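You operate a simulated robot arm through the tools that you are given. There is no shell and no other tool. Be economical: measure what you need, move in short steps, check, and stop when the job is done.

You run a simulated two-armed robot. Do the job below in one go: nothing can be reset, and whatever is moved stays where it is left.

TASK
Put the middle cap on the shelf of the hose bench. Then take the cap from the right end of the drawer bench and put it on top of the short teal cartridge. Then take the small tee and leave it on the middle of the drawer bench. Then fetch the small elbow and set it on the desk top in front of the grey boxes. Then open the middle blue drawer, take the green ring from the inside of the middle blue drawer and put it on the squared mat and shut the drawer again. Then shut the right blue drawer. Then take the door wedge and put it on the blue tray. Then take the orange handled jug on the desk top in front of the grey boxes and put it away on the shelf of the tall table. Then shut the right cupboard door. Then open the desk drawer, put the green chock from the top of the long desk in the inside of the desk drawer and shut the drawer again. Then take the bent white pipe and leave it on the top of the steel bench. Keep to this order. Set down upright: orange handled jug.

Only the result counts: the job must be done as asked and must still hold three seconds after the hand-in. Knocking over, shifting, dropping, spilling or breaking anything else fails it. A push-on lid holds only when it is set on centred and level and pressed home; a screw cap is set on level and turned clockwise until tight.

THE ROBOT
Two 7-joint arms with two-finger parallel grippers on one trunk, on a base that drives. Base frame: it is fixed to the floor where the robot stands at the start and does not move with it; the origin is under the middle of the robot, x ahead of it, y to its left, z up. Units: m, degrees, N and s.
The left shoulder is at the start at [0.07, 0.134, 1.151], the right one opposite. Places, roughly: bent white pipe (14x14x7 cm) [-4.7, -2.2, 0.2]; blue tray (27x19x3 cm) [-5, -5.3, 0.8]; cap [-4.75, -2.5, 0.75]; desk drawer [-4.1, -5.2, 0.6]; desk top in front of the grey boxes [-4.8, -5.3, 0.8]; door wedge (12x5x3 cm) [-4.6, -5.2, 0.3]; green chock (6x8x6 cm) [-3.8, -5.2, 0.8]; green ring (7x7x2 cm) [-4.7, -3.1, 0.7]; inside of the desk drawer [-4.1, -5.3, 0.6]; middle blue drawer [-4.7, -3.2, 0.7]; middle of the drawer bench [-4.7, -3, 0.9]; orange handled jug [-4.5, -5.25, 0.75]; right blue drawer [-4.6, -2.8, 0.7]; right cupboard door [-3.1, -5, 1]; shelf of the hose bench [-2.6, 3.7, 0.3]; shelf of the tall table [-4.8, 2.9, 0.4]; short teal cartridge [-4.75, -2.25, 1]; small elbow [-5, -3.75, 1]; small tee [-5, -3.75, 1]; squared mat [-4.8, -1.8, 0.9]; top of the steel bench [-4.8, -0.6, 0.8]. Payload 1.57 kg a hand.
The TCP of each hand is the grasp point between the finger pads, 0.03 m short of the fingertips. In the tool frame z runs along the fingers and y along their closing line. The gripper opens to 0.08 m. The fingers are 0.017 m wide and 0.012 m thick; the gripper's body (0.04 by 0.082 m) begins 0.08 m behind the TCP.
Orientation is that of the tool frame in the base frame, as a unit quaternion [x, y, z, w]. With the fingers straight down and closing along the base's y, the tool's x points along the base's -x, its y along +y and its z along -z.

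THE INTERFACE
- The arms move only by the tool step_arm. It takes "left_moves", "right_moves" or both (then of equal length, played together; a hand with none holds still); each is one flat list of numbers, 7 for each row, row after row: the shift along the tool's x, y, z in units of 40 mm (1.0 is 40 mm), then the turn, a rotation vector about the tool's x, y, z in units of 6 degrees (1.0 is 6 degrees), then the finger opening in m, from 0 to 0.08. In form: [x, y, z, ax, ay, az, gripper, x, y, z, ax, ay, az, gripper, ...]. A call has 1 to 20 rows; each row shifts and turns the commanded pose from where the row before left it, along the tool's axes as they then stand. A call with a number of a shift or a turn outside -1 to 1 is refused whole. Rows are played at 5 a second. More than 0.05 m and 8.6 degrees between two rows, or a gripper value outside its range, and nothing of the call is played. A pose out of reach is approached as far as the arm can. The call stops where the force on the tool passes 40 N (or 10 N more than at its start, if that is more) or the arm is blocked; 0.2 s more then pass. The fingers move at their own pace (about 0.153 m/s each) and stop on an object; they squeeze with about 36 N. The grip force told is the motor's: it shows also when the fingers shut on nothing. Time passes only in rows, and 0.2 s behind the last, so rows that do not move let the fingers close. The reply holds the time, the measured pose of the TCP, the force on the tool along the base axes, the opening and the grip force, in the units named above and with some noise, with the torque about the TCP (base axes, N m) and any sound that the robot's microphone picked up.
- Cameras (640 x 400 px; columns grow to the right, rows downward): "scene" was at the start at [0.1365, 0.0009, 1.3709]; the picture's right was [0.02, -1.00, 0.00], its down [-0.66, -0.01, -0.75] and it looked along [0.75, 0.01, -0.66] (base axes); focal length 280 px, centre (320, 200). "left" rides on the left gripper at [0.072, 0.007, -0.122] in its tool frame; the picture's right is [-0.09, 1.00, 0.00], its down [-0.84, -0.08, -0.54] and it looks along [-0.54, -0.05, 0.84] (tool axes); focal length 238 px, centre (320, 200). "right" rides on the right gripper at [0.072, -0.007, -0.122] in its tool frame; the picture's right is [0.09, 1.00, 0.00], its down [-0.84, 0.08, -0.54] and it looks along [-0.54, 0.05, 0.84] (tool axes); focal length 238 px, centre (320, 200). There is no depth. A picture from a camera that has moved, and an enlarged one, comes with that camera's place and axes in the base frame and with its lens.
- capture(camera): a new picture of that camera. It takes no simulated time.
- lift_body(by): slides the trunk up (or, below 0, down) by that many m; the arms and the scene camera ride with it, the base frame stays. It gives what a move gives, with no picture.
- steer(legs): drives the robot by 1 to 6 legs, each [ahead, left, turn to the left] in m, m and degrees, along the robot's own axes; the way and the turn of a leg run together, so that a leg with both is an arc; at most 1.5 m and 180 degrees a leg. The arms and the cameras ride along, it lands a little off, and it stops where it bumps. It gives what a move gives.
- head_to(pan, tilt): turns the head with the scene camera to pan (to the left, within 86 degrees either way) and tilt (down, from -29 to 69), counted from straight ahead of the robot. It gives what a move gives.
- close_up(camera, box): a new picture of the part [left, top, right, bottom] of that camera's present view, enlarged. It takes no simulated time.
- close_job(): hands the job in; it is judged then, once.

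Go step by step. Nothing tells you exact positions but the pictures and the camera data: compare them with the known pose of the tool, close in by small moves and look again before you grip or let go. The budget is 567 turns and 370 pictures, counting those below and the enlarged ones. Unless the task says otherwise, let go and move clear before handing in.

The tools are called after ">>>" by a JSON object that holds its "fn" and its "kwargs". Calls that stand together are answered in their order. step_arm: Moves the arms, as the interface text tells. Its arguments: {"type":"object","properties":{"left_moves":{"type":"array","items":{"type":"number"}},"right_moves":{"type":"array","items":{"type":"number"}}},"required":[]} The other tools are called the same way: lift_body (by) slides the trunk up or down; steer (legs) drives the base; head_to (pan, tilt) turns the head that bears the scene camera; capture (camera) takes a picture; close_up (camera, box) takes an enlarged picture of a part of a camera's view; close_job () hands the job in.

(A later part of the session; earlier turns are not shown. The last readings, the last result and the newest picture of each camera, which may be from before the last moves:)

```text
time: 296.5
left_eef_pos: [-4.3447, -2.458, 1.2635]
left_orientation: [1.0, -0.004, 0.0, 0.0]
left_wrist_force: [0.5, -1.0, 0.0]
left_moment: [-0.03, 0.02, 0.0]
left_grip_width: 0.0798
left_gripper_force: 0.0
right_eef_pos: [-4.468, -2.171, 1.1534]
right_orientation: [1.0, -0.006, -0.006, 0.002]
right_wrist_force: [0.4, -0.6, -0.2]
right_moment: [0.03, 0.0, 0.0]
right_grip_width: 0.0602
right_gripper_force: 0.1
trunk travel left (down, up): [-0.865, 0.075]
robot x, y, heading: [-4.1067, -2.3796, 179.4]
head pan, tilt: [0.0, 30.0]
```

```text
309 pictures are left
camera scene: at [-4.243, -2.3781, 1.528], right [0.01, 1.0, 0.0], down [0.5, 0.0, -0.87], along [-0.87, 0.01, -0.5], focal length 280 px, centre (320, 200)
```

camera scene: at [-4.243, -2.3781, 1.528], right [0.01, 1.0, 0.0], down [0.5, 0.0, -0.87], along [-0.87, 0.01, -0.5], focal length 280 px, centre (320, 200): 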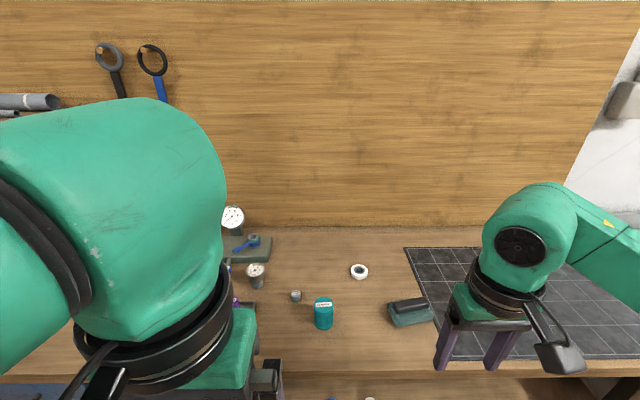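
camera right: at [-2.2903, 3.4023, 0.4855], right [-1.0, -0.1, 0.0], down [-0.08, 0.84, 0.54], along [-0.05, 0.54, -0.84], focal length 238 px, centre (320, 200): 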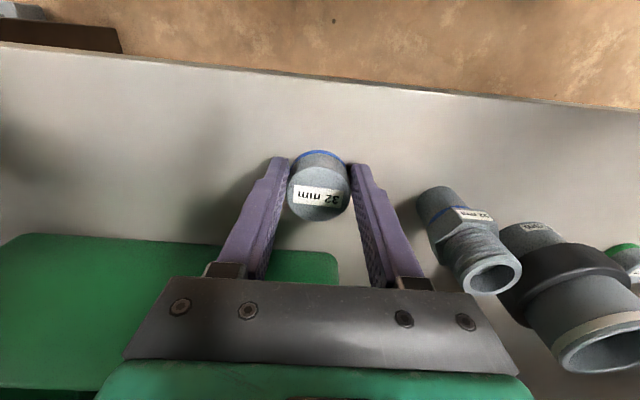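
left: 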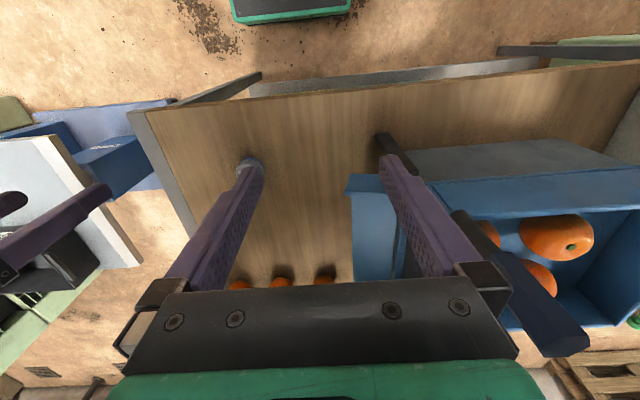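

>>> {"fn": "step_arm", "kwargs": {"left_moves": [0, 0.5, 0, 0, 0, 0, 0.08, 0, 0.5, 0, 0, 0, 0, 0.08, 0, 0.5, 0, 0, 0, 0, 0.08, 0, 0.5, 0, 0, 0, 0, 0.08, 0, 0.5, 0, 0, 0, 0, 0.08, 0, 0.5, 0, 0, 0, 0, 0.08, 0, 0.5, 0, 0, 0, 0, 0.08, 0, 0.5, 0, 0, 0, 0, 0.08, 0, 0, 0, 0, 0, 0, 0.08, 0, 0, 0, 0, 0, 0, 0.08], "right_moves": [-0.84, 0.66, 0.1, 0, 0, 0, 0.06, -0.84, 0.66, 0.1, 0, 0, 0, 0.06, -0.84, 0.66, 0.1, 0, 0, 0, 0.06, -0.84, 0.66, 0.1, 0, 0, 0, 0.06, -0.84, 0.66, 0.1, 0, 0, 0, 0.06, -0.84, 0.66, 0.1, 0, 0, 0, 0.06, -0.84, 0.66, 0.1, 0, 0, 0, 0.06, -0.84, 0.66, 0.1, 0, 0, 0, 0.06, -0.84, 0.66, 0.1, 0, 0, 0, 0.06, -0.84, 0.66, 0.1, 0, 0, 0, 0.06]}}

>>> {"fn": "capture", "kwargs": {"camera": "right"}}

>>> {"fn": "capture", "kwargs": {"camera": "scene"}}

```text
time: 298.7
left_eef_pos: [-4.3519, -2.6081, 1.2691]
left_orientation: [1.0, -0.005, 0.0, -0.001]
left_wrist_force: [-0.3, 0.3, -0.2]
left_moment: [0.0, 0.02, 0.02]
left_grip_width: 0.0799
left_gripper_force: 0.0
left hand out of reach, approached as far as the arm can: row 3, 4, 5, 6
right_eef_pos: [-4.683, -2.3602, 1.1198]
right_orientation: [1.0, -0.006, -0.007, 0.001]
right_wrist_force: [-0.2, -0.6, -0.2]
right_moment: [-0.03, 0.0, 0.01]
right_grip_width: 0.0599
right_gripper_force: 0.0
right hand out of reach, approached as far as the arm can: row 7, 8, 9, 10
trunk travel left (down, up): [-0.865, 0.075]
robot x, y, heading: [-4.1062, -2.3767, 179.5]
head pan, tilt: [0.0, 30.0]
```

```text
308 pictures are left
camera right: at [-4.6085, -2.3564, 1.2407], right [0.08, -1.0, 0.0], down [-0.83, -0.07, 0.55], along [-0.55, -0.05, -0.83], focal length 238 px, centre (320, 200)
```

right: 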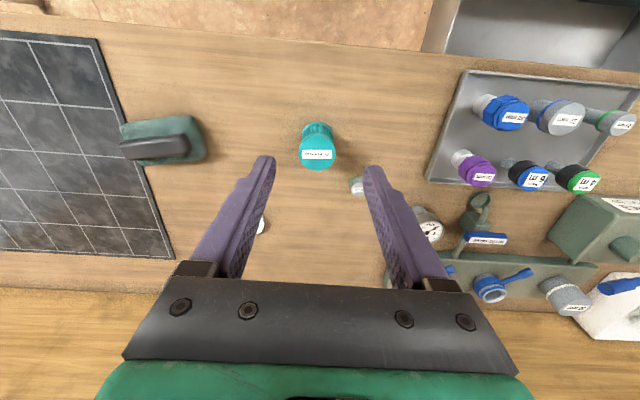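

```text
307 pictures are left
camera scene: at [-4.2443, -2.3795, 1.5279], right [0.01, 1.0, 0.0], down [0.5, 0.0, -0.87], along [-0.87, 0.01, -0.5], focal length 280 px, centre (320, 200)
```

scene: 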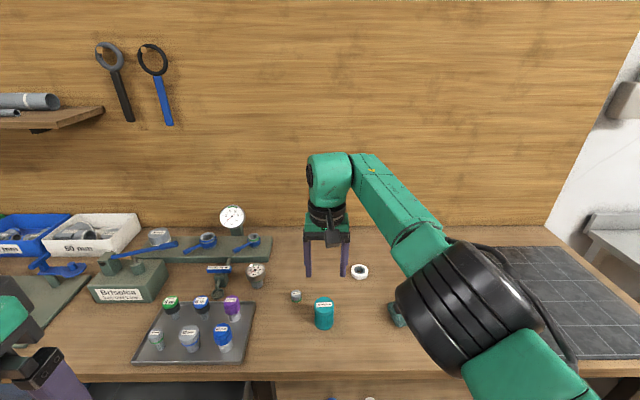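

Out of reach by some 10 cm. I'll look straight down to see how much room the base has ahead.

>>> {"fn": "head_to", "kwargs": {"pan": 0, "tilt": 69}}

>>> {"fn": "capture", "kwargs": {"camera": "scene"}}

```text
time: 299.8
left_eef_pos: [-4.3519, -2.608, 1.2688]
left_orientation: [1.0, -0.004, 0.0, 0.0]
left_wrist_force: [0.2, 0.0, 1.1]
left_moment: [0.0, -0.01, -0.01]
left_grip_width: 0.0799
left_gripper_force: 0.0
right_eef_pos: [-4.6819, -2.3616, 1.1194]
right_orientation: [1.0, -0.007, -0.007, 0.002]
right_wrist_force: [-0.3, 0.6, 0.8]
right_moment: [-0.02, -0.06, -0.04]
right_grip_width: 0.0602
right_gripper_force: 0.0
trunk travel left (down, up): [-0.865, 0.075]
robot x, y, heading: [-4.1038, -2.3799, 179.1]
head pan, tilt: [0.0, 68.8]
```

```text
306 pictures are left
camera scene: at [-4.2099, -2.3787, 1.4764], right [0.01, 1.0, 0.0], down [0.93, -0.01, -0.36], along [-0.36, 0.0, -0.93], focal length 280 px, centre (320, 200)
```

scene: 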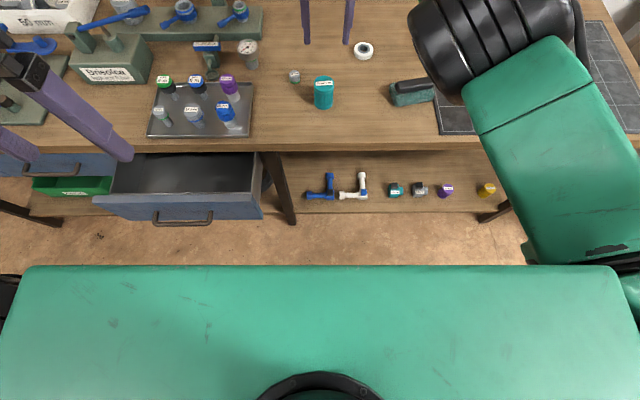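

The base front is hidden behind the crossbar, so it has at least 15 cm of room. Moving 14 cm closer.

>>> {"fn": "steer", "kwargs": {"legs": [[0.14, 0.02, 0.5]]}}

>>> {"fn": "capture", "kwargs": {"camera": "right"}}

```text
time: 301.1
left_eef_pos: [-4.4897, -2.6275, 1.2696]
left_orientation: [1.0, -0.001, -0.001, -0.001]
left_wrist_force: [0.3, 0.2, -0.3]
left_moment: [0.0, -0.03, -0.02]
left_grip_width: 0.0799
left_gripper_force: 0.2
right_eef_pos: [-4.8223, -2.3844, 1.1217]
right_orientation: [1.0, -0.002, -0.007, 0.001]
right_wrist_force: [-0.1, 1.0, -0.3]
right_moment: [0.0, -0.02, 0.0]
right_grip_width: 0.0599
right_gripper_force: 0.1
trunk travel left (down, up): [-0.865, 0.075]
robot x, y, heading: [-4.2485, -2.3932, 179.9]
head pan, tilt: [0.0, 68.8]
```

```text
305 pictures are left
camera right: at [-4.7484, -2.3776, 1.2421], right [0.09, -1.0, 0.0], down [-0.83, -0.07, 0.55], along [-0.55, -0.05, -0.83], focal length 238 px, centre (320, 200)
```

right: 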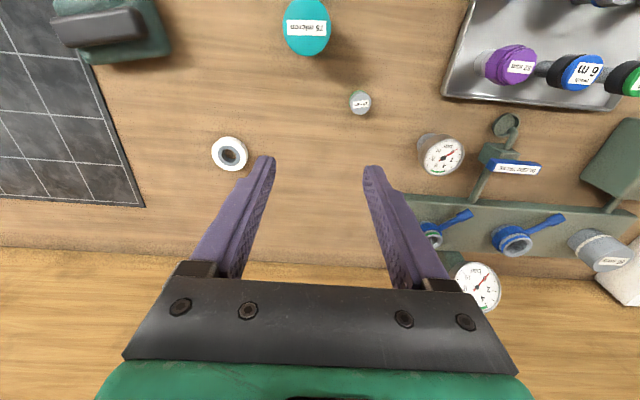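

>>> {"fn": "step_arm", "kwargs": {"right_moves": [0, 0, 0, 0, 0, 0, 0.06]}}

```text
time: 301.5
left_eef_pos: [-4.4928, -2.6284, 1.2696]
left_orientation: [1.0, -0.001, -0.001, 0.0]
left_wrist_force: [0.6, 0.0, -0.2]
left_moment: [-0.01, -0.03, 0.01]
left_grip_width: 0.08
left_gripper_force: 0.1
right_eef_pos: [-4.8249, -2.3842, 1.1184]
right_orientation: [1.0, -0.002, -0.007, 0.002]
right_wrist_force: [-0.1, 0.3, -0.9]
right_moment: [0.01, -0.02, 0.01]
right_grip_width: 0.0598
right_gripper_force: 0.0
trunk travel left (down, up): [-0.865, 0.075]
robot x, y, heading: [-4.2506, -2.396, 180.0]
head pan, tilt: [0.0, 68.8]
```

>>> {"fn": "step_arm", "kwargs": {"right_moves": [0.2, 0.7, 0.6, 0, 0, 0, 0.06, 0.17, 0.7, 0.6, 0, 0, 0, 0.06, 0, 0, 1, 0, 0, 0, 0.06, 0, 0, 1, 0, 0, 0, 0.06, 0, 0, 0.75, 0, 0, 0, 0.06]}}

>>> {"fn": "capture", "kwargs": {"camera": "right"}}

```text
time: 302.7
left_eef_pos: [-4.4925, -2.6281, 1.2684]
left_orientation: [1.0, -0.001, 0.001, -0.001]
left_wrist_force: [-0.2, 0.0, -0.3]
left_moment: [-0.01, 0.01, 0.01]
left_grip_width: 0.0801
left_gripper_force: 0.0
right_eef_pos: [-4.7887, -2.4438, 0.9679]
right_orientation: [1.0, -0.002, -0.006, 0.002]
right_wrist_force: [-0.1, -0.9, 0.8]
right_moment: [0.01, -0.02, 0.0]
right_grip_width: 0.0603
right_gripper_force: 0.1
right hand out of reach, approached as far as the arm can: row 1, 2, 4, 5
trunk travel left (down, up): [-0.865, 0.075]
robot x, y, heading: [-4.2522, -2.3968, 180.0]
head pan, tilt: [0.0, 68.8]
```

```text
304 pictures are left
camera right: at [-4.715, -2.4362, 1.0894], right [0.09, -1.0, 0.0], down [-0.83, -0.07, 0.55], along [-0.55, -0.05, -0.83], focal length 238 px, centre (320, 200)
```

right: 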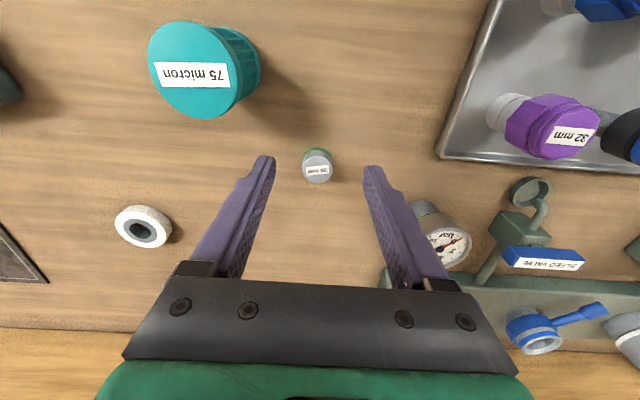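

>>> {"fn": "step_arm", "kwargs": {"right_moves": [0, 0, -1, 0, 0, 0, 0.06, 0, 0, -1, 0, 0, 0, 0.06]}}

>>> {"fn": "lift_body", "kwargs": {"by": -0.12}}

>>> {"fn": "step_arm", "kwargs": {"right_moves": [-0.4, 0, 0, 0, 0, 0, 0.06]}}

>>> {"fn": "capture", "kwargs": {"camera": "right"}}

```text
time: 303.3
left_eef_pos: [-4.4917, -2.6275, 1.2691]
left_orientation: [1.0, -0.001, 0.0, 0.0]
left_wrist_force: [-0.2, -0.6, 0.4]
left_moment: [0.03, -0.03, 0.01]
left_grip_width: 0.0797
left_gripper_force: 0.0
right_eef_pos: [-4.7871, -2.4408, 1.0447]
right_orientation: [1.0, -0.002, -0.006, 0.002]
right_wrist_force: [0.0, -0.3, -0.1]
right_moment: [-0.02, -0.03, 0.01]
right_grip_width: 0.0598
right_gripper_force: 0.2
trunk travel left (down, up): [-0.865, 0.075]
robot x, y, heading: [-4.2469, -2.3968, 179.8]
head pan, tilt: [0.0, 68.8]
```

```text
time: 304.8
left_eef_pos: [-4.4918, -2.6287, 1.1494]
left_orientation: [1.0, -0.001, 0.0, 0.0]
left_wrist_force: [-0.1, -0.3, -0.3]
left_moment: [0.01, -0.02, 0.03]
left_grip_width: 0.0798
left_gripper_force: 0.0
right_eef_pos: [-4.7871, -2.4412, 0.9247]
right_orientation: [1.0, -0.002, -0.006, 0.001]
right_wrist_force: [0.1, 0.3, 0.6]
right_moment: [0.0, -0.02, 0.01]
right_grip_width: 0.0601
right_gripper_force: 0.0
trunk travel left (down, up): [-0.745, 0.195]
robot x, y, heading: [-4.2504, -2.398, 180.2]
head pan, tilt: [0.0, 68.8]
```

```text
time: 305.2
left_eef_pos: [-4.4912, -2.6292, 1.1498]
left_orientation: [1.0, -0.001, -0.001, 0.0]
left_wrist_force: [-0.3, 0.3, 0.4]
left_moment: [-0.02, 0.0, 0.02]
left_grip_width: 0.08
left_gripper_force: 0.0
right_eef_pos: [-4.7954, -2.4418, 0.9249]
right_orientation: [1.0, -0.002, -0.006, 0.002]
right_wrist_force: [-1.0, 0.5, -1.0]
right_moment: [-0.02, 0.03, 0.01]
right_grip_width: 0.0599
right_gripper_force: 0.1
right hand out of reach, approached as far as the arm can: row 1
trunk travel left (down, up): [-0.745, 0.195]
robot x, y, heading: [-4.2496, -2.3956, 179.8]
head pan, tilt: [0.0, 68.8]
```

```text
303 pictures are left
camera right: at [-4.7221, -2.4353, 1.0459], right [0.09, -1.0, 0.0], down [-0.83, -0.07, 0.55], along [-0.55, -0.05, -0.83], focal length 238 px, centre (320, 200)
```

right: 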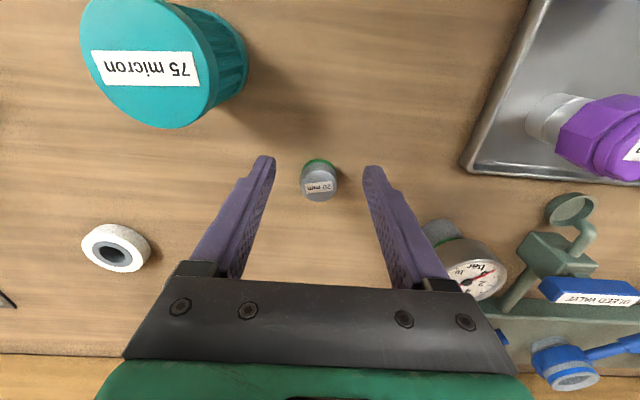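

>>> {"fn": "steer", "kwargs": {"legs": [[0.02, 0, 0]]}}

>>> {"fn": "capture", "kwargs": {"camera": "right"}}

```text
time: 306.0
left_eef_pos: [-4.5071, -2.6287, 1.149]
left_orientation: [1.0, 0.0, -0.002, 0.0]
left_wrist_force: [0.3, 0.2, 0.3]
left_moment: [0.01, 0.01, -0.01]
left_grip_width: 0.0798
left_gripper_force: 0.0
right_eef_pos: [-4.8114, -2.4411, 0.9272]
right_orientation: [1.0, -0.002, -0.009, 0.002]
right_wrist_force: [1.2, 0.6, 0.0]
right_moment: [-0.01, 0.03, -0.04]
right_grip_width: 0.0601
right_gripper_force: 0.0
trunk travel left (down, up): [-0.745, 0.195]
robot x, y, heading: [-4.2704, -2.3968, 180.0]
head pan, tilt: [0.0, 68.8]
```

```text
302 pictures are left
camera right: at [-4.7379, -2.4348, 1.048], right [0.09, -1.0, 0.0], down [-0.83, -0.07, 0.56], along [-0.55, -0.05, -0.83], focal length 238 px, centre (320, 200)
```

right: 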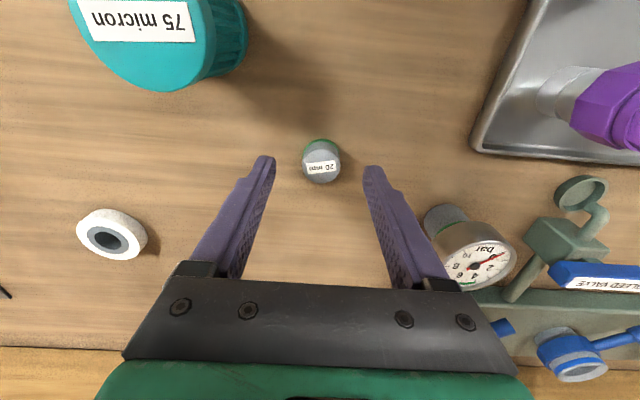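

>>> {"fn": "step_arm", "kwargs": {"right_moves": [0, 0, 0.3, 0, 0, 0, 0.06, 0, 0, 0.2, 0, 0, 0, 0.06]}}

>>> {"fn": "capture", "kwargs": {"camera": "right"}}

```text
time: 306.6
left_eef_pos: [-4.5111, -2.6283, 1.1488]
left_orientation: [1.0, -0.001, 0.0, 0.0]
left_wrist_force: [-0.2, -0.3, -0.4]
left_moment: [0.02, 0.0, 0.0]
left_grip_width: 0.0802
left_gripper_force: 0.0
right_eef_pos: [-4.8146, -2.4406, 0.9041]
right_orientation: [1.0, -0.002, -0.007, 0.002]
right_wrist_force: [0.1, -0.3, -0.9]
right_moment: [0.02, 0.0, -0.02]
right_grip_width: 0.0598
right_gripper_force: 0.0
trunk travel left (down, up): [-0.745, 0.195]
robot x, y, heading: [-4.267, -2.3978, 180.0]
head pan, tilt: [0.0, 68.8]
```

```text
301 pictures are left
camera right: at [-4.7407, -2.4347, 1.0261], right [0.09, -1.0, 0.0], down [-0.83, -0.07, 0.55], along [-0.55, -0.05, -0.83], focal length 238 px, centre (320, 200)
```

right: 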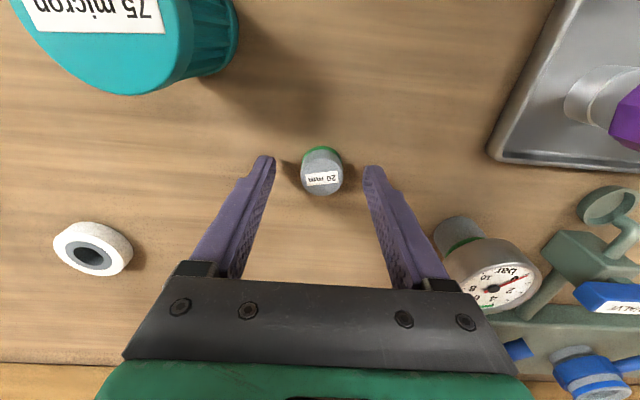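

>>> {"fn": "step_arm", "kwargs": {"right_moves": [0, 0, 0, 0, 0, 0, 0.0, 0, 0, 0, 0, 0, 0, 0.0, 0, 0, 0, 0, 0, 0, 0.0]}}

>>> {"fn": "capture", "kwargs": {"camera": "right"}}

```text
time: 307.4
left_eef_pos: [-4.5125, -2.6287, 1.1493]
left_orientation: [1.0, 0.001, 0.0, 0.001]
left_wrist_force: [0.3, 1.2, -0.8]
left_moment: [0.03, 0.0, 0.0]
left_grip_width: 0.0799
left_gripper_force: 0.1
right_eef_pos: [-4.8147, -2.4407, 0.9044]
right_orientation: [1.0, -0.001, -0.006, 0.002]
right_wrist_force: [-0.6, 0.0, 0.6]
right_moment: [0.0, -0.01, -0.01]
right_grip_width: 0.0261
right_gripper_force: 36.1
trunk travel left (down, up): [-0.745, 0.195]
robot x, y, heading: [-4.2702, -2.4004, 180.0]
head pan, tilt: [0.0, 68.8]
```

```text
300 pictures are left
camera right: at [-4.7416, -2.4348, 1.0257], right [0.09, -1.0, 0.0], down [-0.83, -0.07, 0.55], along [-0.55, -0.05, -0.83], focal length 238 px, centre (320, 200)
```

right: 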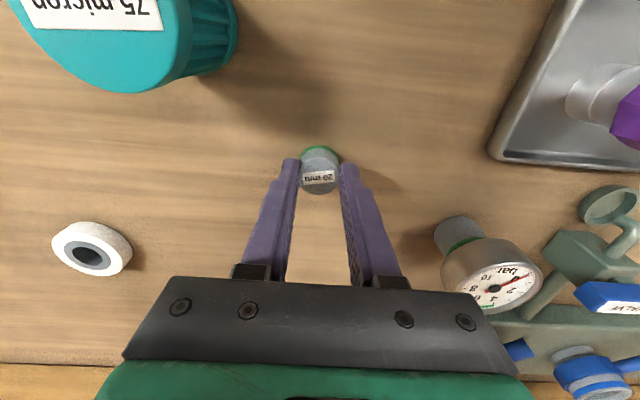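

>>> {"fn": "step_arm", "kwargs": {"right_moves": [0, 0, -1, 0, 0, 0, 0, 0, 0, -1, 0, 0, 0, 0, 0, 0, -1, 0, 0, 0, 0, 0, 0, -0.3, 0, 0, 0, 0, 0.8, -0.7, 0, 0, 0, 0, 0, 0.8, -0.7, 0, 0, 0, 0, 0, 0.7, -0.6, 0, 0, 0, 0, 0]}}

>>> {"fn": "capture", "kwargs": {"camera": "right"}}

>>> {"fn": "head_to", "kwargs": {"pan": 0, "tilt": 45}}

>>> {"fn": "capture", "kwargs": {"camera": "scene"}}

```text
time: 309.0
left_eef_pos: [-4.5107, -2.6269, 1.1488]
left_orientation: [1.0, 0.001, 0.0, 0.0]
left_wrist_force: [0.8, 0.2, 0.1]
left_moment: [0.01, 0.0, -0.04]
left_grip_width: 0.0801
left_gripper_force: 0.0
right_eef_pos: [-4.7202, -2.363, 1.0379]
right_orientation: [1.0, -0.003, -0.006, 0.002]
right_wrist_force: [-0.4, -0.3, -0.6]
right_moment: [0.01, -0.01, 0.02]
right_grip_width: 0.0258
right_gripper_force: 36.4
trunk travel left (down, up): [-0.745, 0.195]
robot x, y, heading: [-4.2677, -2.3968, 180.0]
head pan, tilt: [0.0, 68.8]
```

```text
299 pictures are left
camera right: at [-4.6472, -2.3567, 1.1586], right [0.09, -1.0, 0.0], down [-0.83, -0.07, 0.55], along [-0.55, -0.05, -0.83], focal length 238 px, centre (320, 200)
```

right: 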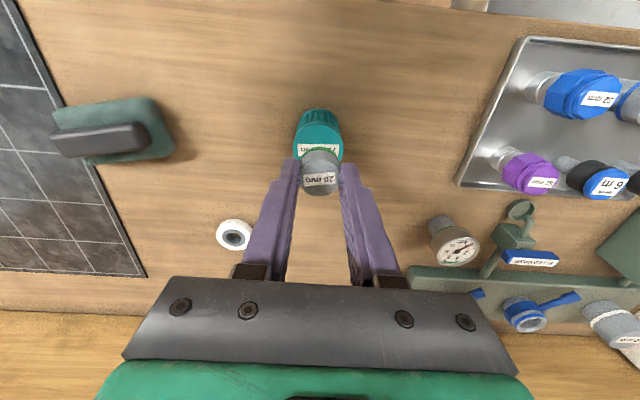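

```text
time: 309.9
left_eef_pos: [-4.5113, -2.6285, 1.1503]
left_orientation: [1.0, 0.0, 0.0, 0.0]
left_wrist_force: [-0.6, -0.6, 0.6]
left_moment: [0.0, 0.04, -0.01]
left_grip_width: 0.0802
left_gripper_force: 0.1
right_eef_pos: [-4.7222, -2.3646, 1.036]
right_orientation: [1.0, -0.002, -0.006, 0.002]
right_wrist_force: [-0.3, 0.7, 0.1]
right_moment: [0.02, 0.01, 0.02]
right_grip_width: 0.026
right_gripper_force: 36.3
trunk travel left (down, up): [-0.745, 0.195]
robot x, y, heading: [-4.2664, -2.4014, 179.9]
head pan, tilt: [0.0, 45.0]
```

```text
298 pictures are left
camera scene: at [-4.3974, -2.3982, 1.3852], right [0.0, 1.0, 0.0], down [0.71, 0.0, -0.71], along [-0.71, 0.0, -0.71], focal length 280 px, centre (320, 200)
```

scene: 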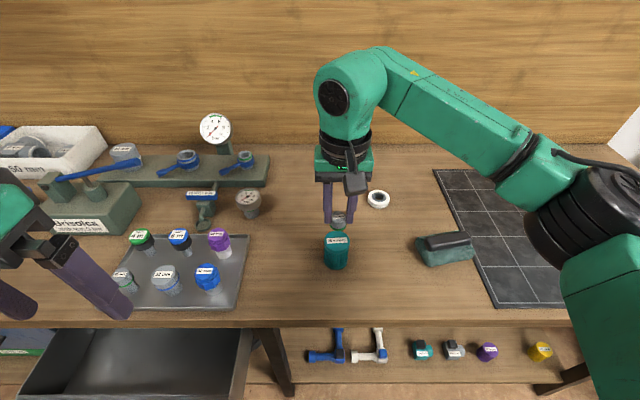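

>>> {"fn": "close_up", "kwargs": {"camera": "scene", "box": [290, 180, 390, 280]}}

>>> {"fn": "close_up", "kwargs": {"camera": "right", "box": [260, 90, 380, 210]}}

```text
4.00 times, centred on (340, 230) of scene
camera zoom: at [-4.3974, -2.3982, 1.3852], right [0.0, 1.0, 0.0], down [0.71, 0.0, -0.71], along [-0.71, 0.0, -0.71], focal length 1118 px, centre (240, 80)
```

zoom: 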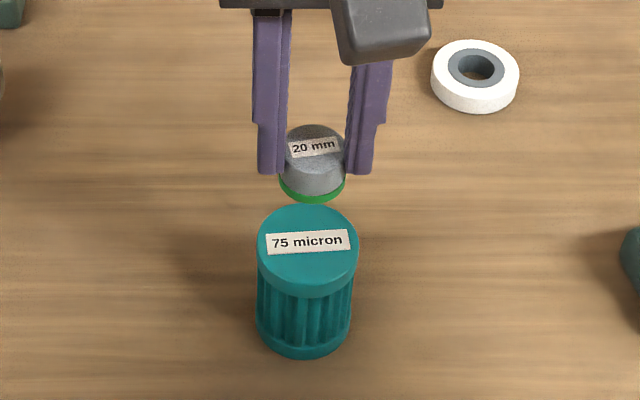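

```text
3.33 times, centred on (320, 150) of right
camera zoom: at [-4.6485, -2.3579, 1.1584], right [0.09, -1.0, 0.0], down [-0.83, -0.07, 0.55], along [-0.55, -0.05, -0.83], focal length 794 px, centre (320, 367)
```

zoom: 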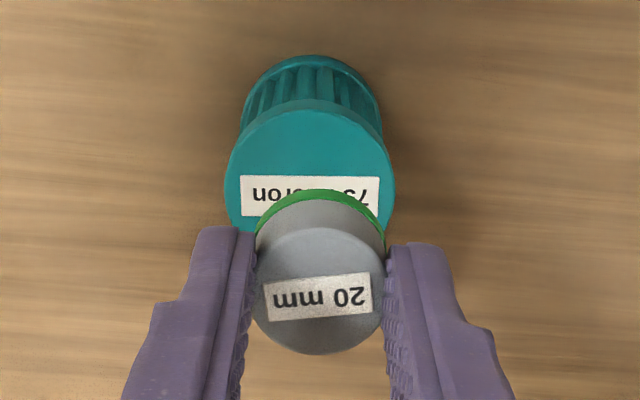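

>>> {"fn": "step_arm", "kwargs": {"right_moves": [-0.2, 0, 0.6, 0, 0, 0, 0, 0, 0, 0.6, 0, 0, 0, 0]}}

>>> {"fn": "close_up", "kwargs": {"camera": "scene", "box": [290, 180, 390, 280]}}

>>> {"fn": "close_up", "kwargs": {"camera": "right", "box": [260, 90, 380, 210]}}

```text
time: 310.5
left_eef_pos: [-4.5123, -2.6276, 1.1495]
left_orientation: [1.0, 0.0, -0.001, -0.001]
left_wrist_force: [-0.3, 0.5, 1.1]
left_moment: [-0.03, -0.01, 0.02]
left_grip_width: 0.0802
left_gripper_force: 0.0
right_eef_pos: [-4.7337, -2.3622, 0.9869]
right_orientation: [1.0, -0.002, -0.007, 0.002]
right_wrist_force: [-0.1, -0.4, -0.6]
right_moment: [0.02, 0.0, 0.01]
right_grip_width: 0.0256
right_gripper_force: 35.6
trunk travel left (down, up): [-0.745, 0.195]
robot x, y, heading: [-4.2692, -2.3942, 179.8]
head pan, tilt: [0.0, 45.0]
```

```text
4.00 times, centred on (340, 230) of scene
camera zoom: at [-4.3978, -2.3978, 1.3852], right [0.0, 1.0, 0.0], down [0.71, 0.0, -0.71], along [-0.71, 0.0, -0.71], focal length 1118 px, centre (240, 80)
```

zoom: 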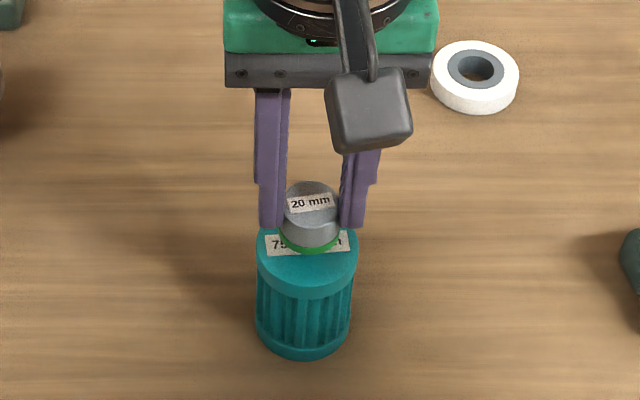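

```text
3.33 times, centred on (320, 150) of right
camera zoom: at [-4.6581, -2.3561, 1.1084], right [0.09, -1.0, 0.0], down [-0.83, -0.07, 0.55], along [-0.55, -0.05, -0.83], focal length 794 px, centre (320, 367)
```

zoom: 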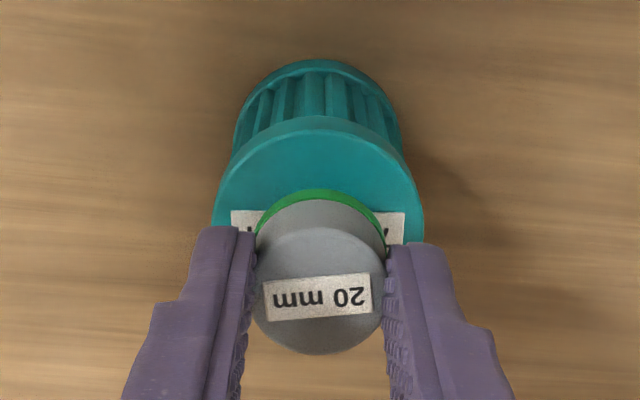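

>>> {"fn": "step_arm", "kwargs": {"right_moves": [0, 0, 0.25, 0, 0, 0, 0, 0, 0, 0.12, 0, 0, 0, 0, 0, 0, 0.08, 0, 0, 0, 0, 0, 0, 0.08, 0, 0, 0, 0]}}

>>> {"fn": "close_up", "kwargs": {"camera": "scene", "box": [290, 180, 390, 280]}}

>>> {"fn": "close_up", "kwargs": {"camera": "right", "box": [260, 90, 380, 210]}}

```text
time: 311.5
left_eef_pos: [-4.5074, -2.6288, 1.1496]
left_orientation: [1.0, 0.0, -0.002, 0.0]
left_wrist_force: [0.0, -0.5, 0.1]
left_moment: [0.02, 0.0, 0.02]
left_grip_width: 0.08
left_gripper_force: 0.0
right_eef_pos: [-4.7282, -2.3629, 0.9687]
right_orientation: [1.0, -0.001, -0.01, 0.004]
right_wrist_force: [-7.4, 0.1, 30.8]
right_moment: [0.03, 0.34, -0.02]
right_grip_width: 0.0269
right_gripper_force: 35.9
trunk travel left (down, up): [-0.745, 0.195]
robot x, y, heading: [-4.2676, -2.4, 179.6]
head pan, tilt: [0.0, 45.0]
```

```text
4.00 times, centred on (340, 230) of scene
camera zoom: at [-4.3937, -2.3983, 1.386], right [0.0, 1.0, 0.0], down [0.71, 0.0, -0.71], along [-0.71, 0.0, -0.71], focal length 1118 px, centre (240, 80)
```

zoom: 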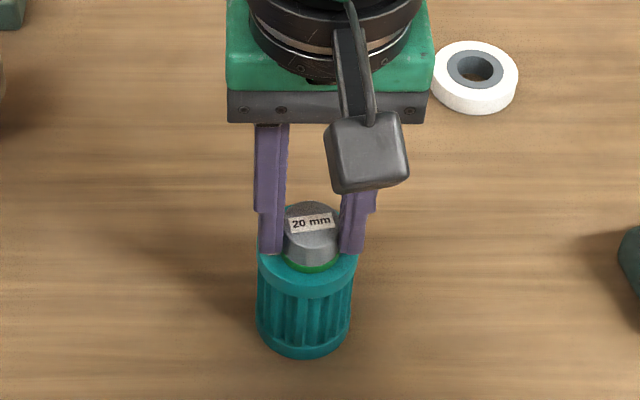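

```text
3.33 times, centred on (320, 150) of right
camera zoom: at [-4.6541, -2.3557, 1.09], right [0.09, -1.0, 0.0], down [-0.83, -0.07, 0.56], along [-0.56, -0.05, -0.83], focal length 794 px, centre (320, 367)
```

zoom: 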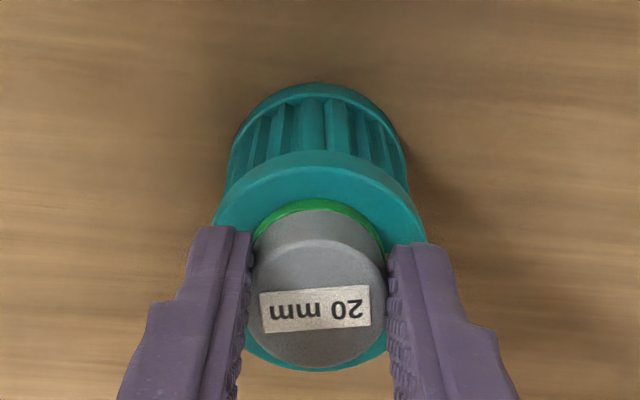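

>>> {"fn": "step_arm", "kwargs": {"right_moves": [0, 0, -0.1, 0, 0, 0, 0, 0, 0, 0, 0, 0, 0, 0.05, 0, 0, 0, 0, 0, 0, 0.05, 0, 0, -0.7, 0, 0, 0, 0.05, 0, 0, -1, 0, 0, 0, 0.05, 0, 0, -1, 0, 0, 0, 0.05]}}

>>> {"fn": "close_up", "kwargs": {"camera": "scene", "box": [290, 180, 390, 280]}}

```text
time: 312.9
left_eef_pos: [-4.5115, -2.6279, 1.1487]
left_orientation: [1.0, 0.0, 0.001, 0.0]
left_wrist_force: [-0.3, -1.0, 0.1]
left_moment: [0.01, -0.01, 0.01]
left_grip_width: 0.08
left_gripper_force: 0.0
right_eef_pos: [-4.7293, -2.3599, 1.0804]
right_orientation: [1.0, -0.001, -0.007, 0.0]
right_wrist_force: [-0.3, 0.8, 0.2]
right_moment: [0.01, 0.0, -0.02]
right_grip_width: 0.0499
right_gripper_force: 0.0
trunk travel left (down, up): [-0.745, 0.195]
robot x, y, heading: [-4.2641, -2.3975, 179.9]
head pan, tilt: [0.0, 45.0]
```

```text
4.00 times, centred on (340, 230) of scene
camera zoom: at [-4.3965, -2.3988, 1.3853], right [0.0, 1.0, 0.0], down [0.71, 0.0, -0.71], along [-0.71, 0.0, -0.71], focal length 1118 px, centre (240, 80)
```

zoom: 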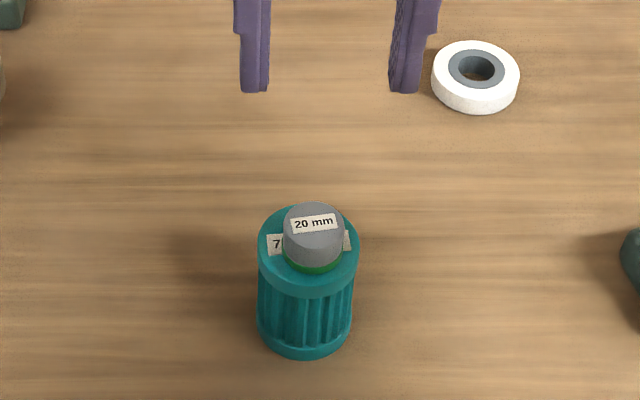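

The cap rests centred on the cartridge. Next is the 20 mm bin with tee and elbow; I'll back off, tuck the right hand and shift left along the bench.

>>> {"fn": "step_arm", "kwargs": {"right_moves": [0.5, -0.5, -0.8, 0, 0, 0, 0.08, 0.8, -0.6, -0.4, 0, 0, 0, 0.08, 0.8, -0.6, 0, 0, 0, 0, 0.08, 0.8, -0.6, 0, 0, 0, 0, 0.08, 0.8, -0.6, 0, 0, 0, 0, 0.08, 0.8, 0, 0, 0, 0, 0, 0.08]}}

>>> {"fn": "steer", "kwargs": {"legs": [[-0.35, 0, 0], [0, 1.3, 0]]}}

>>> {"fn": "lift_body", "kwargs": {"by": 0.19}}

>>> {"fn": "capture", "kwargs": {"camera": "scene"}}

```text
time: 314.3
left_eef_pos: [-4.5115, -2.6288, 1.1499]
left_orientation: [1.0, 0.001, 0.0, 0.0]
left_wrist_force: [-0.6, -0.7, 0.2]
left_moment: [0.02, 0.0, 0.05]
left_grip_width: 0.0799
left_gripper_force: 0.1
right_eef_pos: [-4.5459, -2.2469, 1.1221]
right_orientation: [1.0, -0.001, -0.007, 0.002]
right_wrist_force: [0.3, -0.2, -1.1]
right_moment: [-0.01, 0.03, 0.0]
right_grip_width: 0.0798
right_gripper_force: 0.0
trunk travel left (down, up): [-0.745, 0.195]
robot x, y, heading: [-4.2658, -2.4005, 179.7]
head pan, tilt: [0.0, 45.0]
```

```text
time: 322.6
left_eef_pos: [-4.1519, -3.9067, 1.1494]
left_orientation: [1.0, 0.008, -0.001, 0.0]
left_wrist_force: [0.3, -0.4, -0.6]
left_moment: [0.0, 0.0, -0.02]
left_grip_width: 0.0801
left_gripper_force: 0.0
right_eef_pos: [-4.1943, -3.5271, 1.1219]
right_orientation: [1.0, 0.007, -0.006, 0.002]
right_wrist_force: [-0.6, -0.5, 0.1]
right_moment: [-0.01, -0.02, -0.01]
right_grip_width: 0.0801
right_gripper_force: 0.0
trunk travel left (down, up): [-0.745, 0.195]
robot x, y, heading: [-3.9083, -3.6738, -179.0]
head pan, tilt: [0.0, 45.0]
```

```text
time: 324.6
left_eef_pos: [-4.1519, -3.9074, 1.339]
left_orientation: [1.0, 0.008, 0.0, 0.0]
left_wrist_force: [0.5, 0.9, -0.2]
left_moment: [0.02, -0.02, 0.01]
left_grip_width: 0.0804
left_gripper_force: 0.1
right_eef_pos: [-4.1952, -3.5267, 1.3116]
right_orientation: [1.0, 0.007, -0.007, 0.002]
right_wrist_force: [0.3, -0.4, -0.4]
right_moment: [0.0, 0.03, -0.01]
right_grip_width: 0.0799
right_gripper_force: 0.1
trunk travel left (down, up): [-0.935, 0.005]
robot x, y, heading: [-3.9113, -3.6699, -179.0]
head pan, tilt: [0.0, 45.0]
```

```text
290 pictures are left
camera scene: at [-4.042, -3.675, 1.5752], right [-0.02, 1.0, 0.0], down [0.71, 0.01, -0.71], along [-0.71, -0.01, -0.71], focal length 280 px, centre (320, 200)
```

scene: 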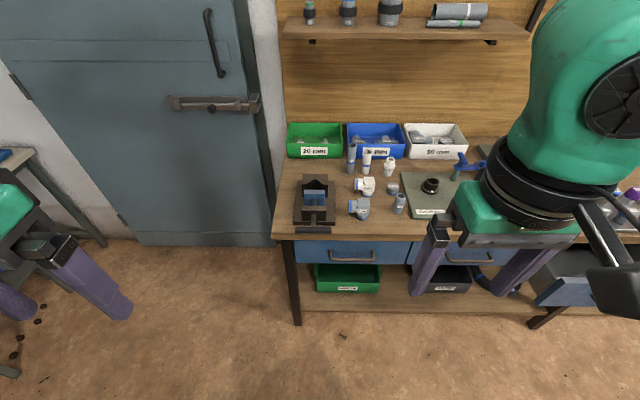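

>>> {"fn": "close_up", "kwargs": {"camera": "scene", "box": [275, 110, 435, 210]}}

>>> {"fn": "head_to", "kwargs": {"pan": 60, "tilt": 35}}

>>> {"fn": "capture", "kwargs": {"camera": "scene"}}

```text
4.00 times, centred on (355, 160) of scene
camera zoom: at [-4.042, -3.675, 1.5752], right [-0.02, 1.0, 0.0], down [0.71, 0.01, -0.71], along [-0.71, -0.01, -0.71], focal length 1118 px, centre (180, 360)
```

zoom: 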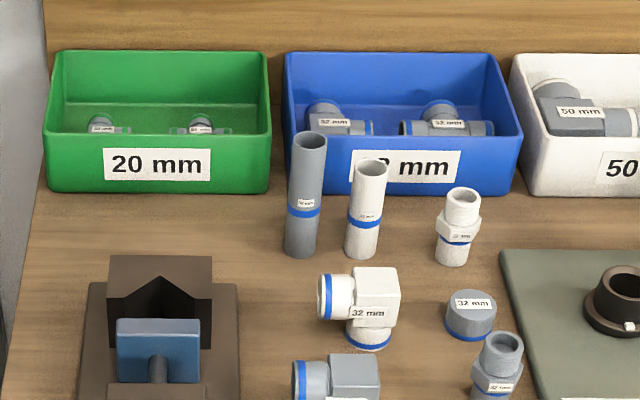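

```text
time: 325.9
left_eef_pos: [-4.1525, -3.9069, 1.3388]
left_orientation: [1.0, 0.008, 0.0, 0.001]
left_wrist_force: [-0.5, -0.4, -0.7]
left_moment: [-0.02, 0.05, 0.0]
left_grip_width: 0.0799
left_gripper_force: 0.0
right_eef_pos: [-4.1942, -3.5259, 1.3118]
right_orientation: [1.0, 0.007, -0.005, 0.002]
right_wrist_force: [0.4, -0.3, 0.4]
right_moment: [-0.01, 0.01, 0.0]
right_grip_width: 0.08
right_gripper_force: 0.1
trunk travel left (down, up): [-0.935, 0.005]
robot x, y, heading: [-3.9123, -3.674, -179.0]
head pan, tilt: [60.0, 35.0]
```

```text
288 pictures are left
camera scene: at [-4.0036, -3.7506, 1.5901], right [-0.87, 0.49, 0.0], down [0.28, 0.5, -0.82], along [-0.4, -0.72, -0.57], focal length 280 px, centre (320, 200)
```

scene: 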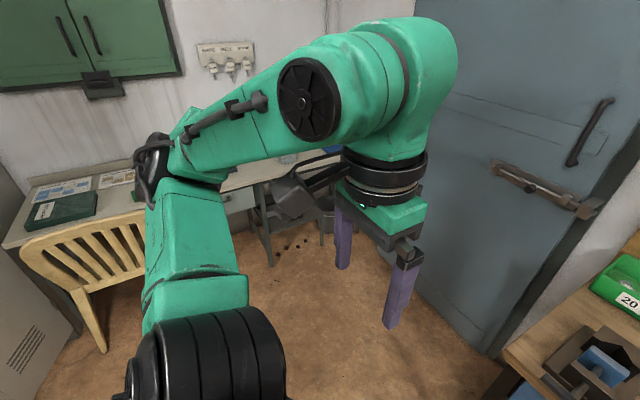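

The 20 mm bin sits at the bench's left end: tee on the right (-5.065,-3.67), elbow on the left (-5.065,-3.775). I'll approach it from the bench's open left side with the right hand, with the left hand tucked in.

>>> {"fn": "step_arm", "kwargs": {"left_moves": [0.4, -0.6, 0, 0, 0, 0, 0.08, 0.4, -0.6, 0, 0, 0, 0, 0.08, 0.4, -0.6, 0, 0, 0, 0, 0.08, 0.2, -0.6, 0, 0, 0, 0, 0.08]}}

>>> {"fn": "steer", "kwargs": {"legs": [[0, 0.52, -1], [0.55, 0, 0]]}}

>>> {"fn": "head_to", "kwargs": {"pan": 0, "tilt": 45}}

>>> {"fn": "capture", "kwargs": {"camera": "scene"}}

```text
time: 326.9
left_eef_pos: [-4.1042, -3.8081, 1.3514]
left_orientation: [1.0, 0.008, 0.0, 0.0]
left_wrist_force: [0.0, 0.9, 0.7]
left_moment: [0.02, 0.01, 0.0]
left_grip_width: 0.0801
left_gripper_force: 0.0
left hand out of reach, approached as far as the arm can: row 1, 2
right_eef_pos: [-4.1936, -3.5247, 1.312]
right_orientation: [1.0, 0.006, -0.007, 0.003]
right_wrist_force: [-0.1, 0.4, 0.1]
right_moment: [0.02, -0.01, 0.01]
right_grip_width: 0.0801
right_gripper_force: 0.1
trunk travel left (down, up): [-0.935, 0.005]
robot x, y, heading: [-3.9142, -3.6695, -178.7]
head pan, tilt: [60.0, 35.0]
```

```text
time: 332.7
left_eef_pos: [-4.6513, -4.3166, 1.3521]
left_orientation: [1.0, -0.002, -0.001, 0.0]
left_wrist_force: [0.3, 0.0, -0.1]
left_moment: [0.03, -0.03, 0.02]
left_grip_width: 0.0798
left_gripper_force: 0.1
right_eef_pos: [-4.7356, -4.0327, 1.3136]
right_orientation: [1.0, -0.002, -0.008, 0.003]
right_wrist_force: [-0.5, -0.3, -0.4]
right_moment: [0.01, 0.0, 0.01]
right_grip_width: 0.0798
right_gripper_force: 0.0
trunk travel left (down, up): [-0.935, 0.005]
robot x, y, heading: [-4.4569, -4.1838, 179.8]
head pan, tilt: [60.0, 35.0]
```

```text
time: 334.0
left_eef_pos: [-4.6526, -4.3172, 1.351]
left_orientation: [1.0, -0.001, 0.0, 0.0]
left_wrist_force: [0.5, 0.5, 0.0]
left_moment: [0.03, -0.01, 0.02]
left_grip_width: 0.08
left_gripper_force: 0.0
right_eef_pos: [-4.7381, -4.0302, 1.3119]
right_orientation: [1.0, -0.003, -0.007, 0.002]
right_wrist_force: [-0.6, 0.4, -1.0]
right_moment: [-0.01, 0.0, -0.03]
right_grip_width: 0.0801
right_gripper_force: 0.2
trunk travel left (down, up): [-0.935, 0.005]
robot x, y, heading: [-4.4573, -4.1784, 179.7]
head pan, tilt: [0.0, 45.0]
```

```text
287 pictures are left
camera scene: at [-4.5876, -4.1821, 1.5753], right [0.0, 1.0, 0.0], down [0.71, 0.0, -0.71], along [-0.71, 0.0, -0.71], focal length 280 px, centre (320, 200)
```

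scene: 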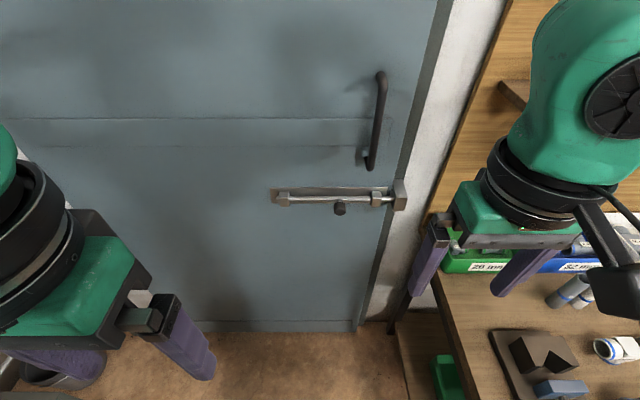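

>>> {"fn": "lift_body", "kwargs": {"by": -0.19}}

>>> {"fn": "steer", "kwargs": {"legs": [[0.24, 0, 0], [0, 0, -30]]}}

>>> {"fn": "capture", "kwargs": {"camera": "scene"}}

>>> {"fn": "capture", "kwargs": {"camera": "right"}}

```text
time: 336.1
left_eef_pos: [-4.6531, -4.3162, 1.1606]
left_orientation: [1.0, -0.001, -0.001, 0.0]
left_wrist_force: [-0.1, -0.1, -0.2]
left_moment: [0.0, 0.01, 0.02]
left_grip_width: 0.08
left_gripper_force: 0.1
right_eef_pos: [-4.7374, -4.0313, 1.1233]
right_orientation: [1.0, -0.001, -0.007, 0.002]
right_wrist_force: [-0.9, -0.3, 0.4]
right_moment: [-0.01, 0.02, 0.03]
right_grip_width: 0.0801
right_gripper_force: 0.1
trunk travel left (down, up): [-0.745, 0.195]
robot x, y, heading: [-4.4587, -4.1828, 179.8]
head pan, tilt: [0.0, 45.0]
```

```text
time: 339.3
left_eef_pos: [-4.9335, -4.2056, 1.1619]
left_orientation: [0.968, -0.25, 0.0, -0.001]
left_wrist_force: [0.7, 0.3, 0.5]
left_moment: [-0.02, -0.02, 0.03]
left_grip_width: 0.08
left_gripper_force: 0.0
right_eef_pos: [-4.8693, -3.9152, 1.1222]
right_orientation: [0.968, -0.251, -0.008, -0.001]
right_wrist_force: [0.4, -0.8, 0.1]
right_moment: [0.01, -0.01, 0.01]
right_grip_width: 0.0799
right_gripper_force: 0.0
trunk travel left (down, up): [-0.745, 0.195]
robot x, y, heading: [-4.6957, -4.1825, 151.1]
head pan, tilt: [0.0, 45.0]
```

```text
286 pictures are left
camera scene: at [-4.8111, -4.1188, 1.3852], right [0.48, 0.88, 0.0], down [0.62, -0.34, -0.71], along [-0.62, 0.34, -0.71], focal length 280 px, centre (320, 200)
```

scene: 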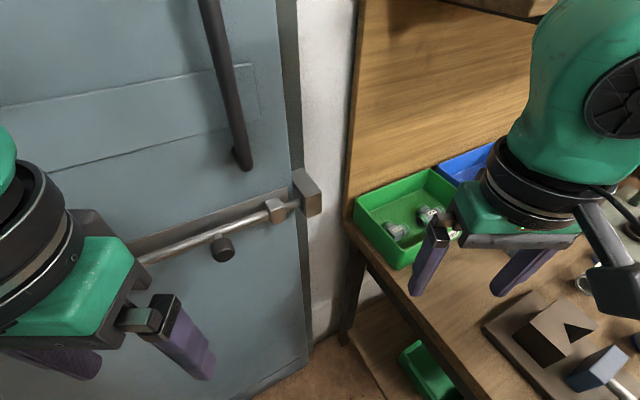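

```text
285 pictures are left
camera right: at [-4.8022, -3.9449, 1.2433], right [-0.4, -0.92, 0.0], down [-0.76, 0.34, 0.55], along [-0.51, 0.22, -0.83], focal length 238 px, centre (320, 200)
```

right: 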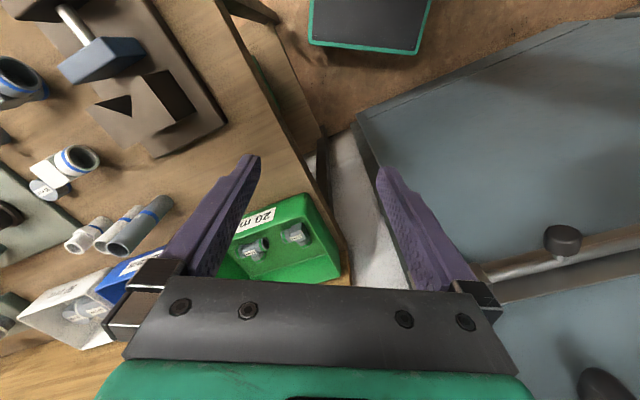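

>>> {"fn": "close_up", "kwargs": {"camera": "scene", "box": [350, 160, 470, 280]}}

>>> {"fn": "close_up", "kwargs": {"camera": "right", "box": [210, 180, 370, 290]}}

```text
3.33 times, centred on (410, 220) of scene
camera zoom: at [-4.8111, -4.1188, 1.3852], right [0.48, 0.88, 0.0], down [0.62, -0.34, -0.71], along [-0.62, 0.34, -0.71], focal length 932 px, centre (20, 133)
```

zoom: 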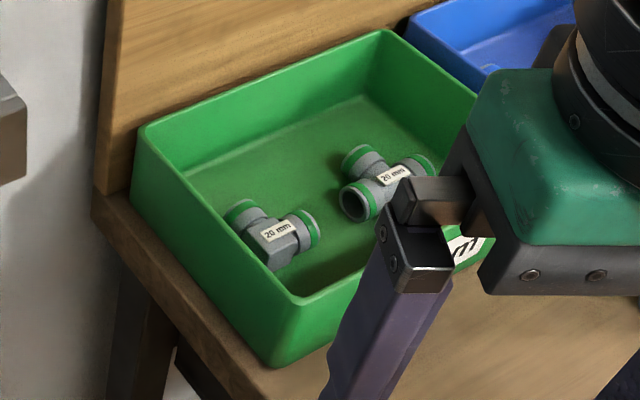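

```text
3.64 times, centred on (290, 235) of right
camera zoom: at [-4.8022, -3.9449, 1.2433], right [-0.4, -0.92, 0.0], down [-0.76, 0.34, 0.55], along [-0.51, 0.22, -0.83], focal length 867 px, centre (429, 73)
```

zoom: 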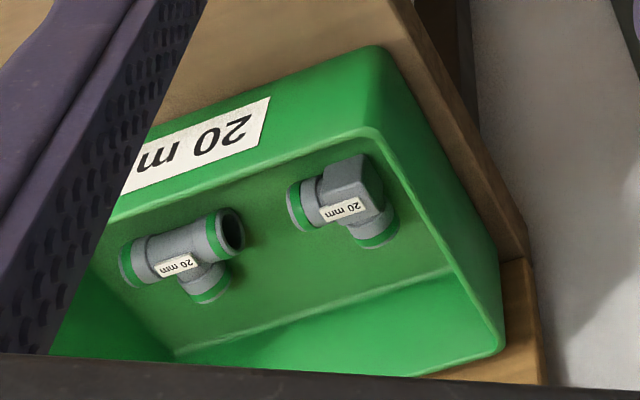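

Tee and elbow are clearly seen in the green bin. I'll rotate the right hand so the fingers close along x (across the tee's run).

>>> {"fn": "step_arm", "kwargs": {"right_moves": [0, 0, 0, 0, 0, 0.93, 0.06, 0, 0, 0, 0, 0, 0.93, 0.06, 0, 0, 0, 0, 0, 0.93, 0.06, 0, 0, 0, 0, 0, 0.93, 0.06, 0, 0, 0, 0, 0, 0.93, 0.06, 0, 0, 0, 0, 0, 0.93, 0.06, 0, 0, 0, 0, 0, 0.93, 0.06, 0, 0, 0, 0, 0, 0.93, 0.06, 0, 0, 0, 0, 0, 0.93, 0.06, 0, 0, 0, 0, 0, 0.93, 0.06, 0, 0, 0, 0, 0, 0.93, 0.06]}}

>>> {"fn": "capture", "kwargs": {"camera": "right"}}

```text
time: 341.7
left_eef_pos: [-4.9316, -4.2055, 1.1607]
left_orientation: [0.968, -0.249, 0.0, 0.0]
left_wrist_force: [0.2, -0.1, 0.2]
left_moment: [0.01, 0.01, -0.02]
left_grip_width: 0.0798
left_gripper_force: 0.1
right_eef_pos: [-4.8706, -3.9134, 1.1218]
right_orientation: [-0.704, 0.71, 0.007, -0.004]
right_wrist_force: [0.8, 0.0, 0.2]
right_moment: [-0.01, 0.0, 0.01]
right_grip_width: 0.0598
right_gripper_force: 0.0
trunk travel left (down, up): [-0.745, 0.195]
robot x, y, heading: [-4.701, -4.1822, 151.2]
head pan, tilt: [0.0, 45.0]
```

```text
282 pictures are left
camera right: at [-4.8628, -3.9873, 1.2443], right [-1.0, -0.08, 0.01], down [-0.06, 0.84, 0.55], along [-0.06, 0.54, -0.84], focal length 238 px, centre (320, 200)
```

right: 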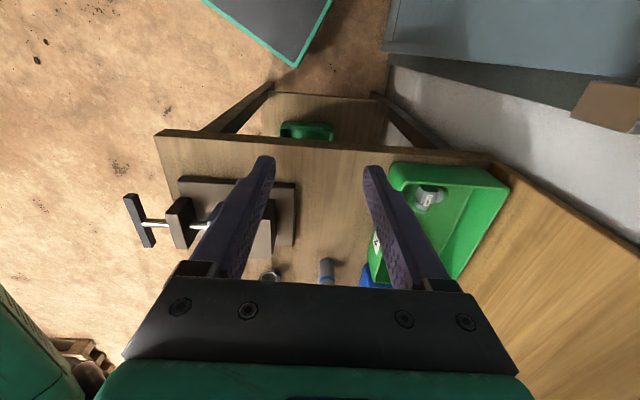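

>>> {"fn": "step_arm", "kwargs": {"right_moves": [-0.76, 0.73, 0.35, 0, 0, 0, 0.06, -0.76, 0.73, 0.35, 0, 0, 0, 0.06, -0.76, 0.73, 0.35, 0, 0, 0, 0.06, -0.76, 0.73, 0.35, 0, 0, 0, 0.06, -0.76, 0.73, 0.35, 0, 0, 0, 0.06, -0.76, 0.73, 0.35, 0, 0, 0, 0.06, -0.76, 0.73, 0.35, 0, 0, 0, 0.06]}}

>>> {"fn": "capture", "kwargs": {"camera": "right"}}

>>> {"fn": "capture", "kwargs": {"camera": "scene"}}

```text
time: 343.5
left_eef_pos: [-4.929, -4.2128, 1.1612]
left_orientation: [0.968, -0.25, -0.004, -0.002]
left_wrist_force: [0.8, -1.5, 0.4]
left_moment: [0.16, 0.1, -0.01]
left_grip_width: 0.0799
left_gripper_force: 0.1
right_eef_pos: [-5.072, -3.7054, 1.0356]
right_orientation: [-0.704, 0.71, 0.011, -0.003]
right_wrist_force: [1.2, -0.9, 1.4]
right_moment: [0.1, 0.07, 0.01]
right_grip_width: 0.0599
right_gripper_force: 0.0
trunk travel left (down, up): [-0.745, 0.195]
robot x, y, heading: [-4.6956, -4.1793, 151.3]
head pan, tilt: [0.0, 45.0]
stopped in row 7 (right hand): the arm was blocked; the commanded pose is now the measured one
```

```text
281 pictures are left
camera right: at [-5.0624, -3.7791, 1.157], right [-1.0, -0.08, 0.02], down [-0.06, 0.83, 0.55], along [-0.06, 0.55, -0.83], focal length 238 px, centre (320, 200)
```

right: 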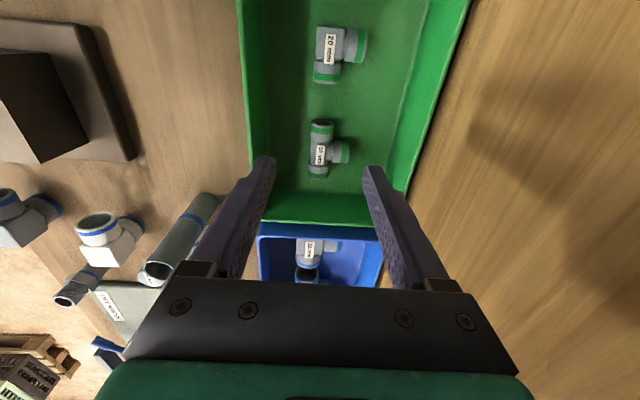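

```text
280 pictures are left
camera scene: at [-4.8054, -4.1276, 1.3867], right [0.48, 0.87, 0.0], down [0.61, -0.34, -0.71], along [-0.62, 0.35, -0.7], focal length 280 px, centre (320, 200)
```

scene: 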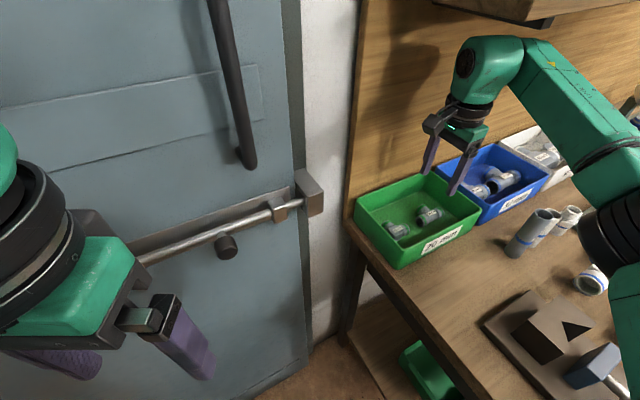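

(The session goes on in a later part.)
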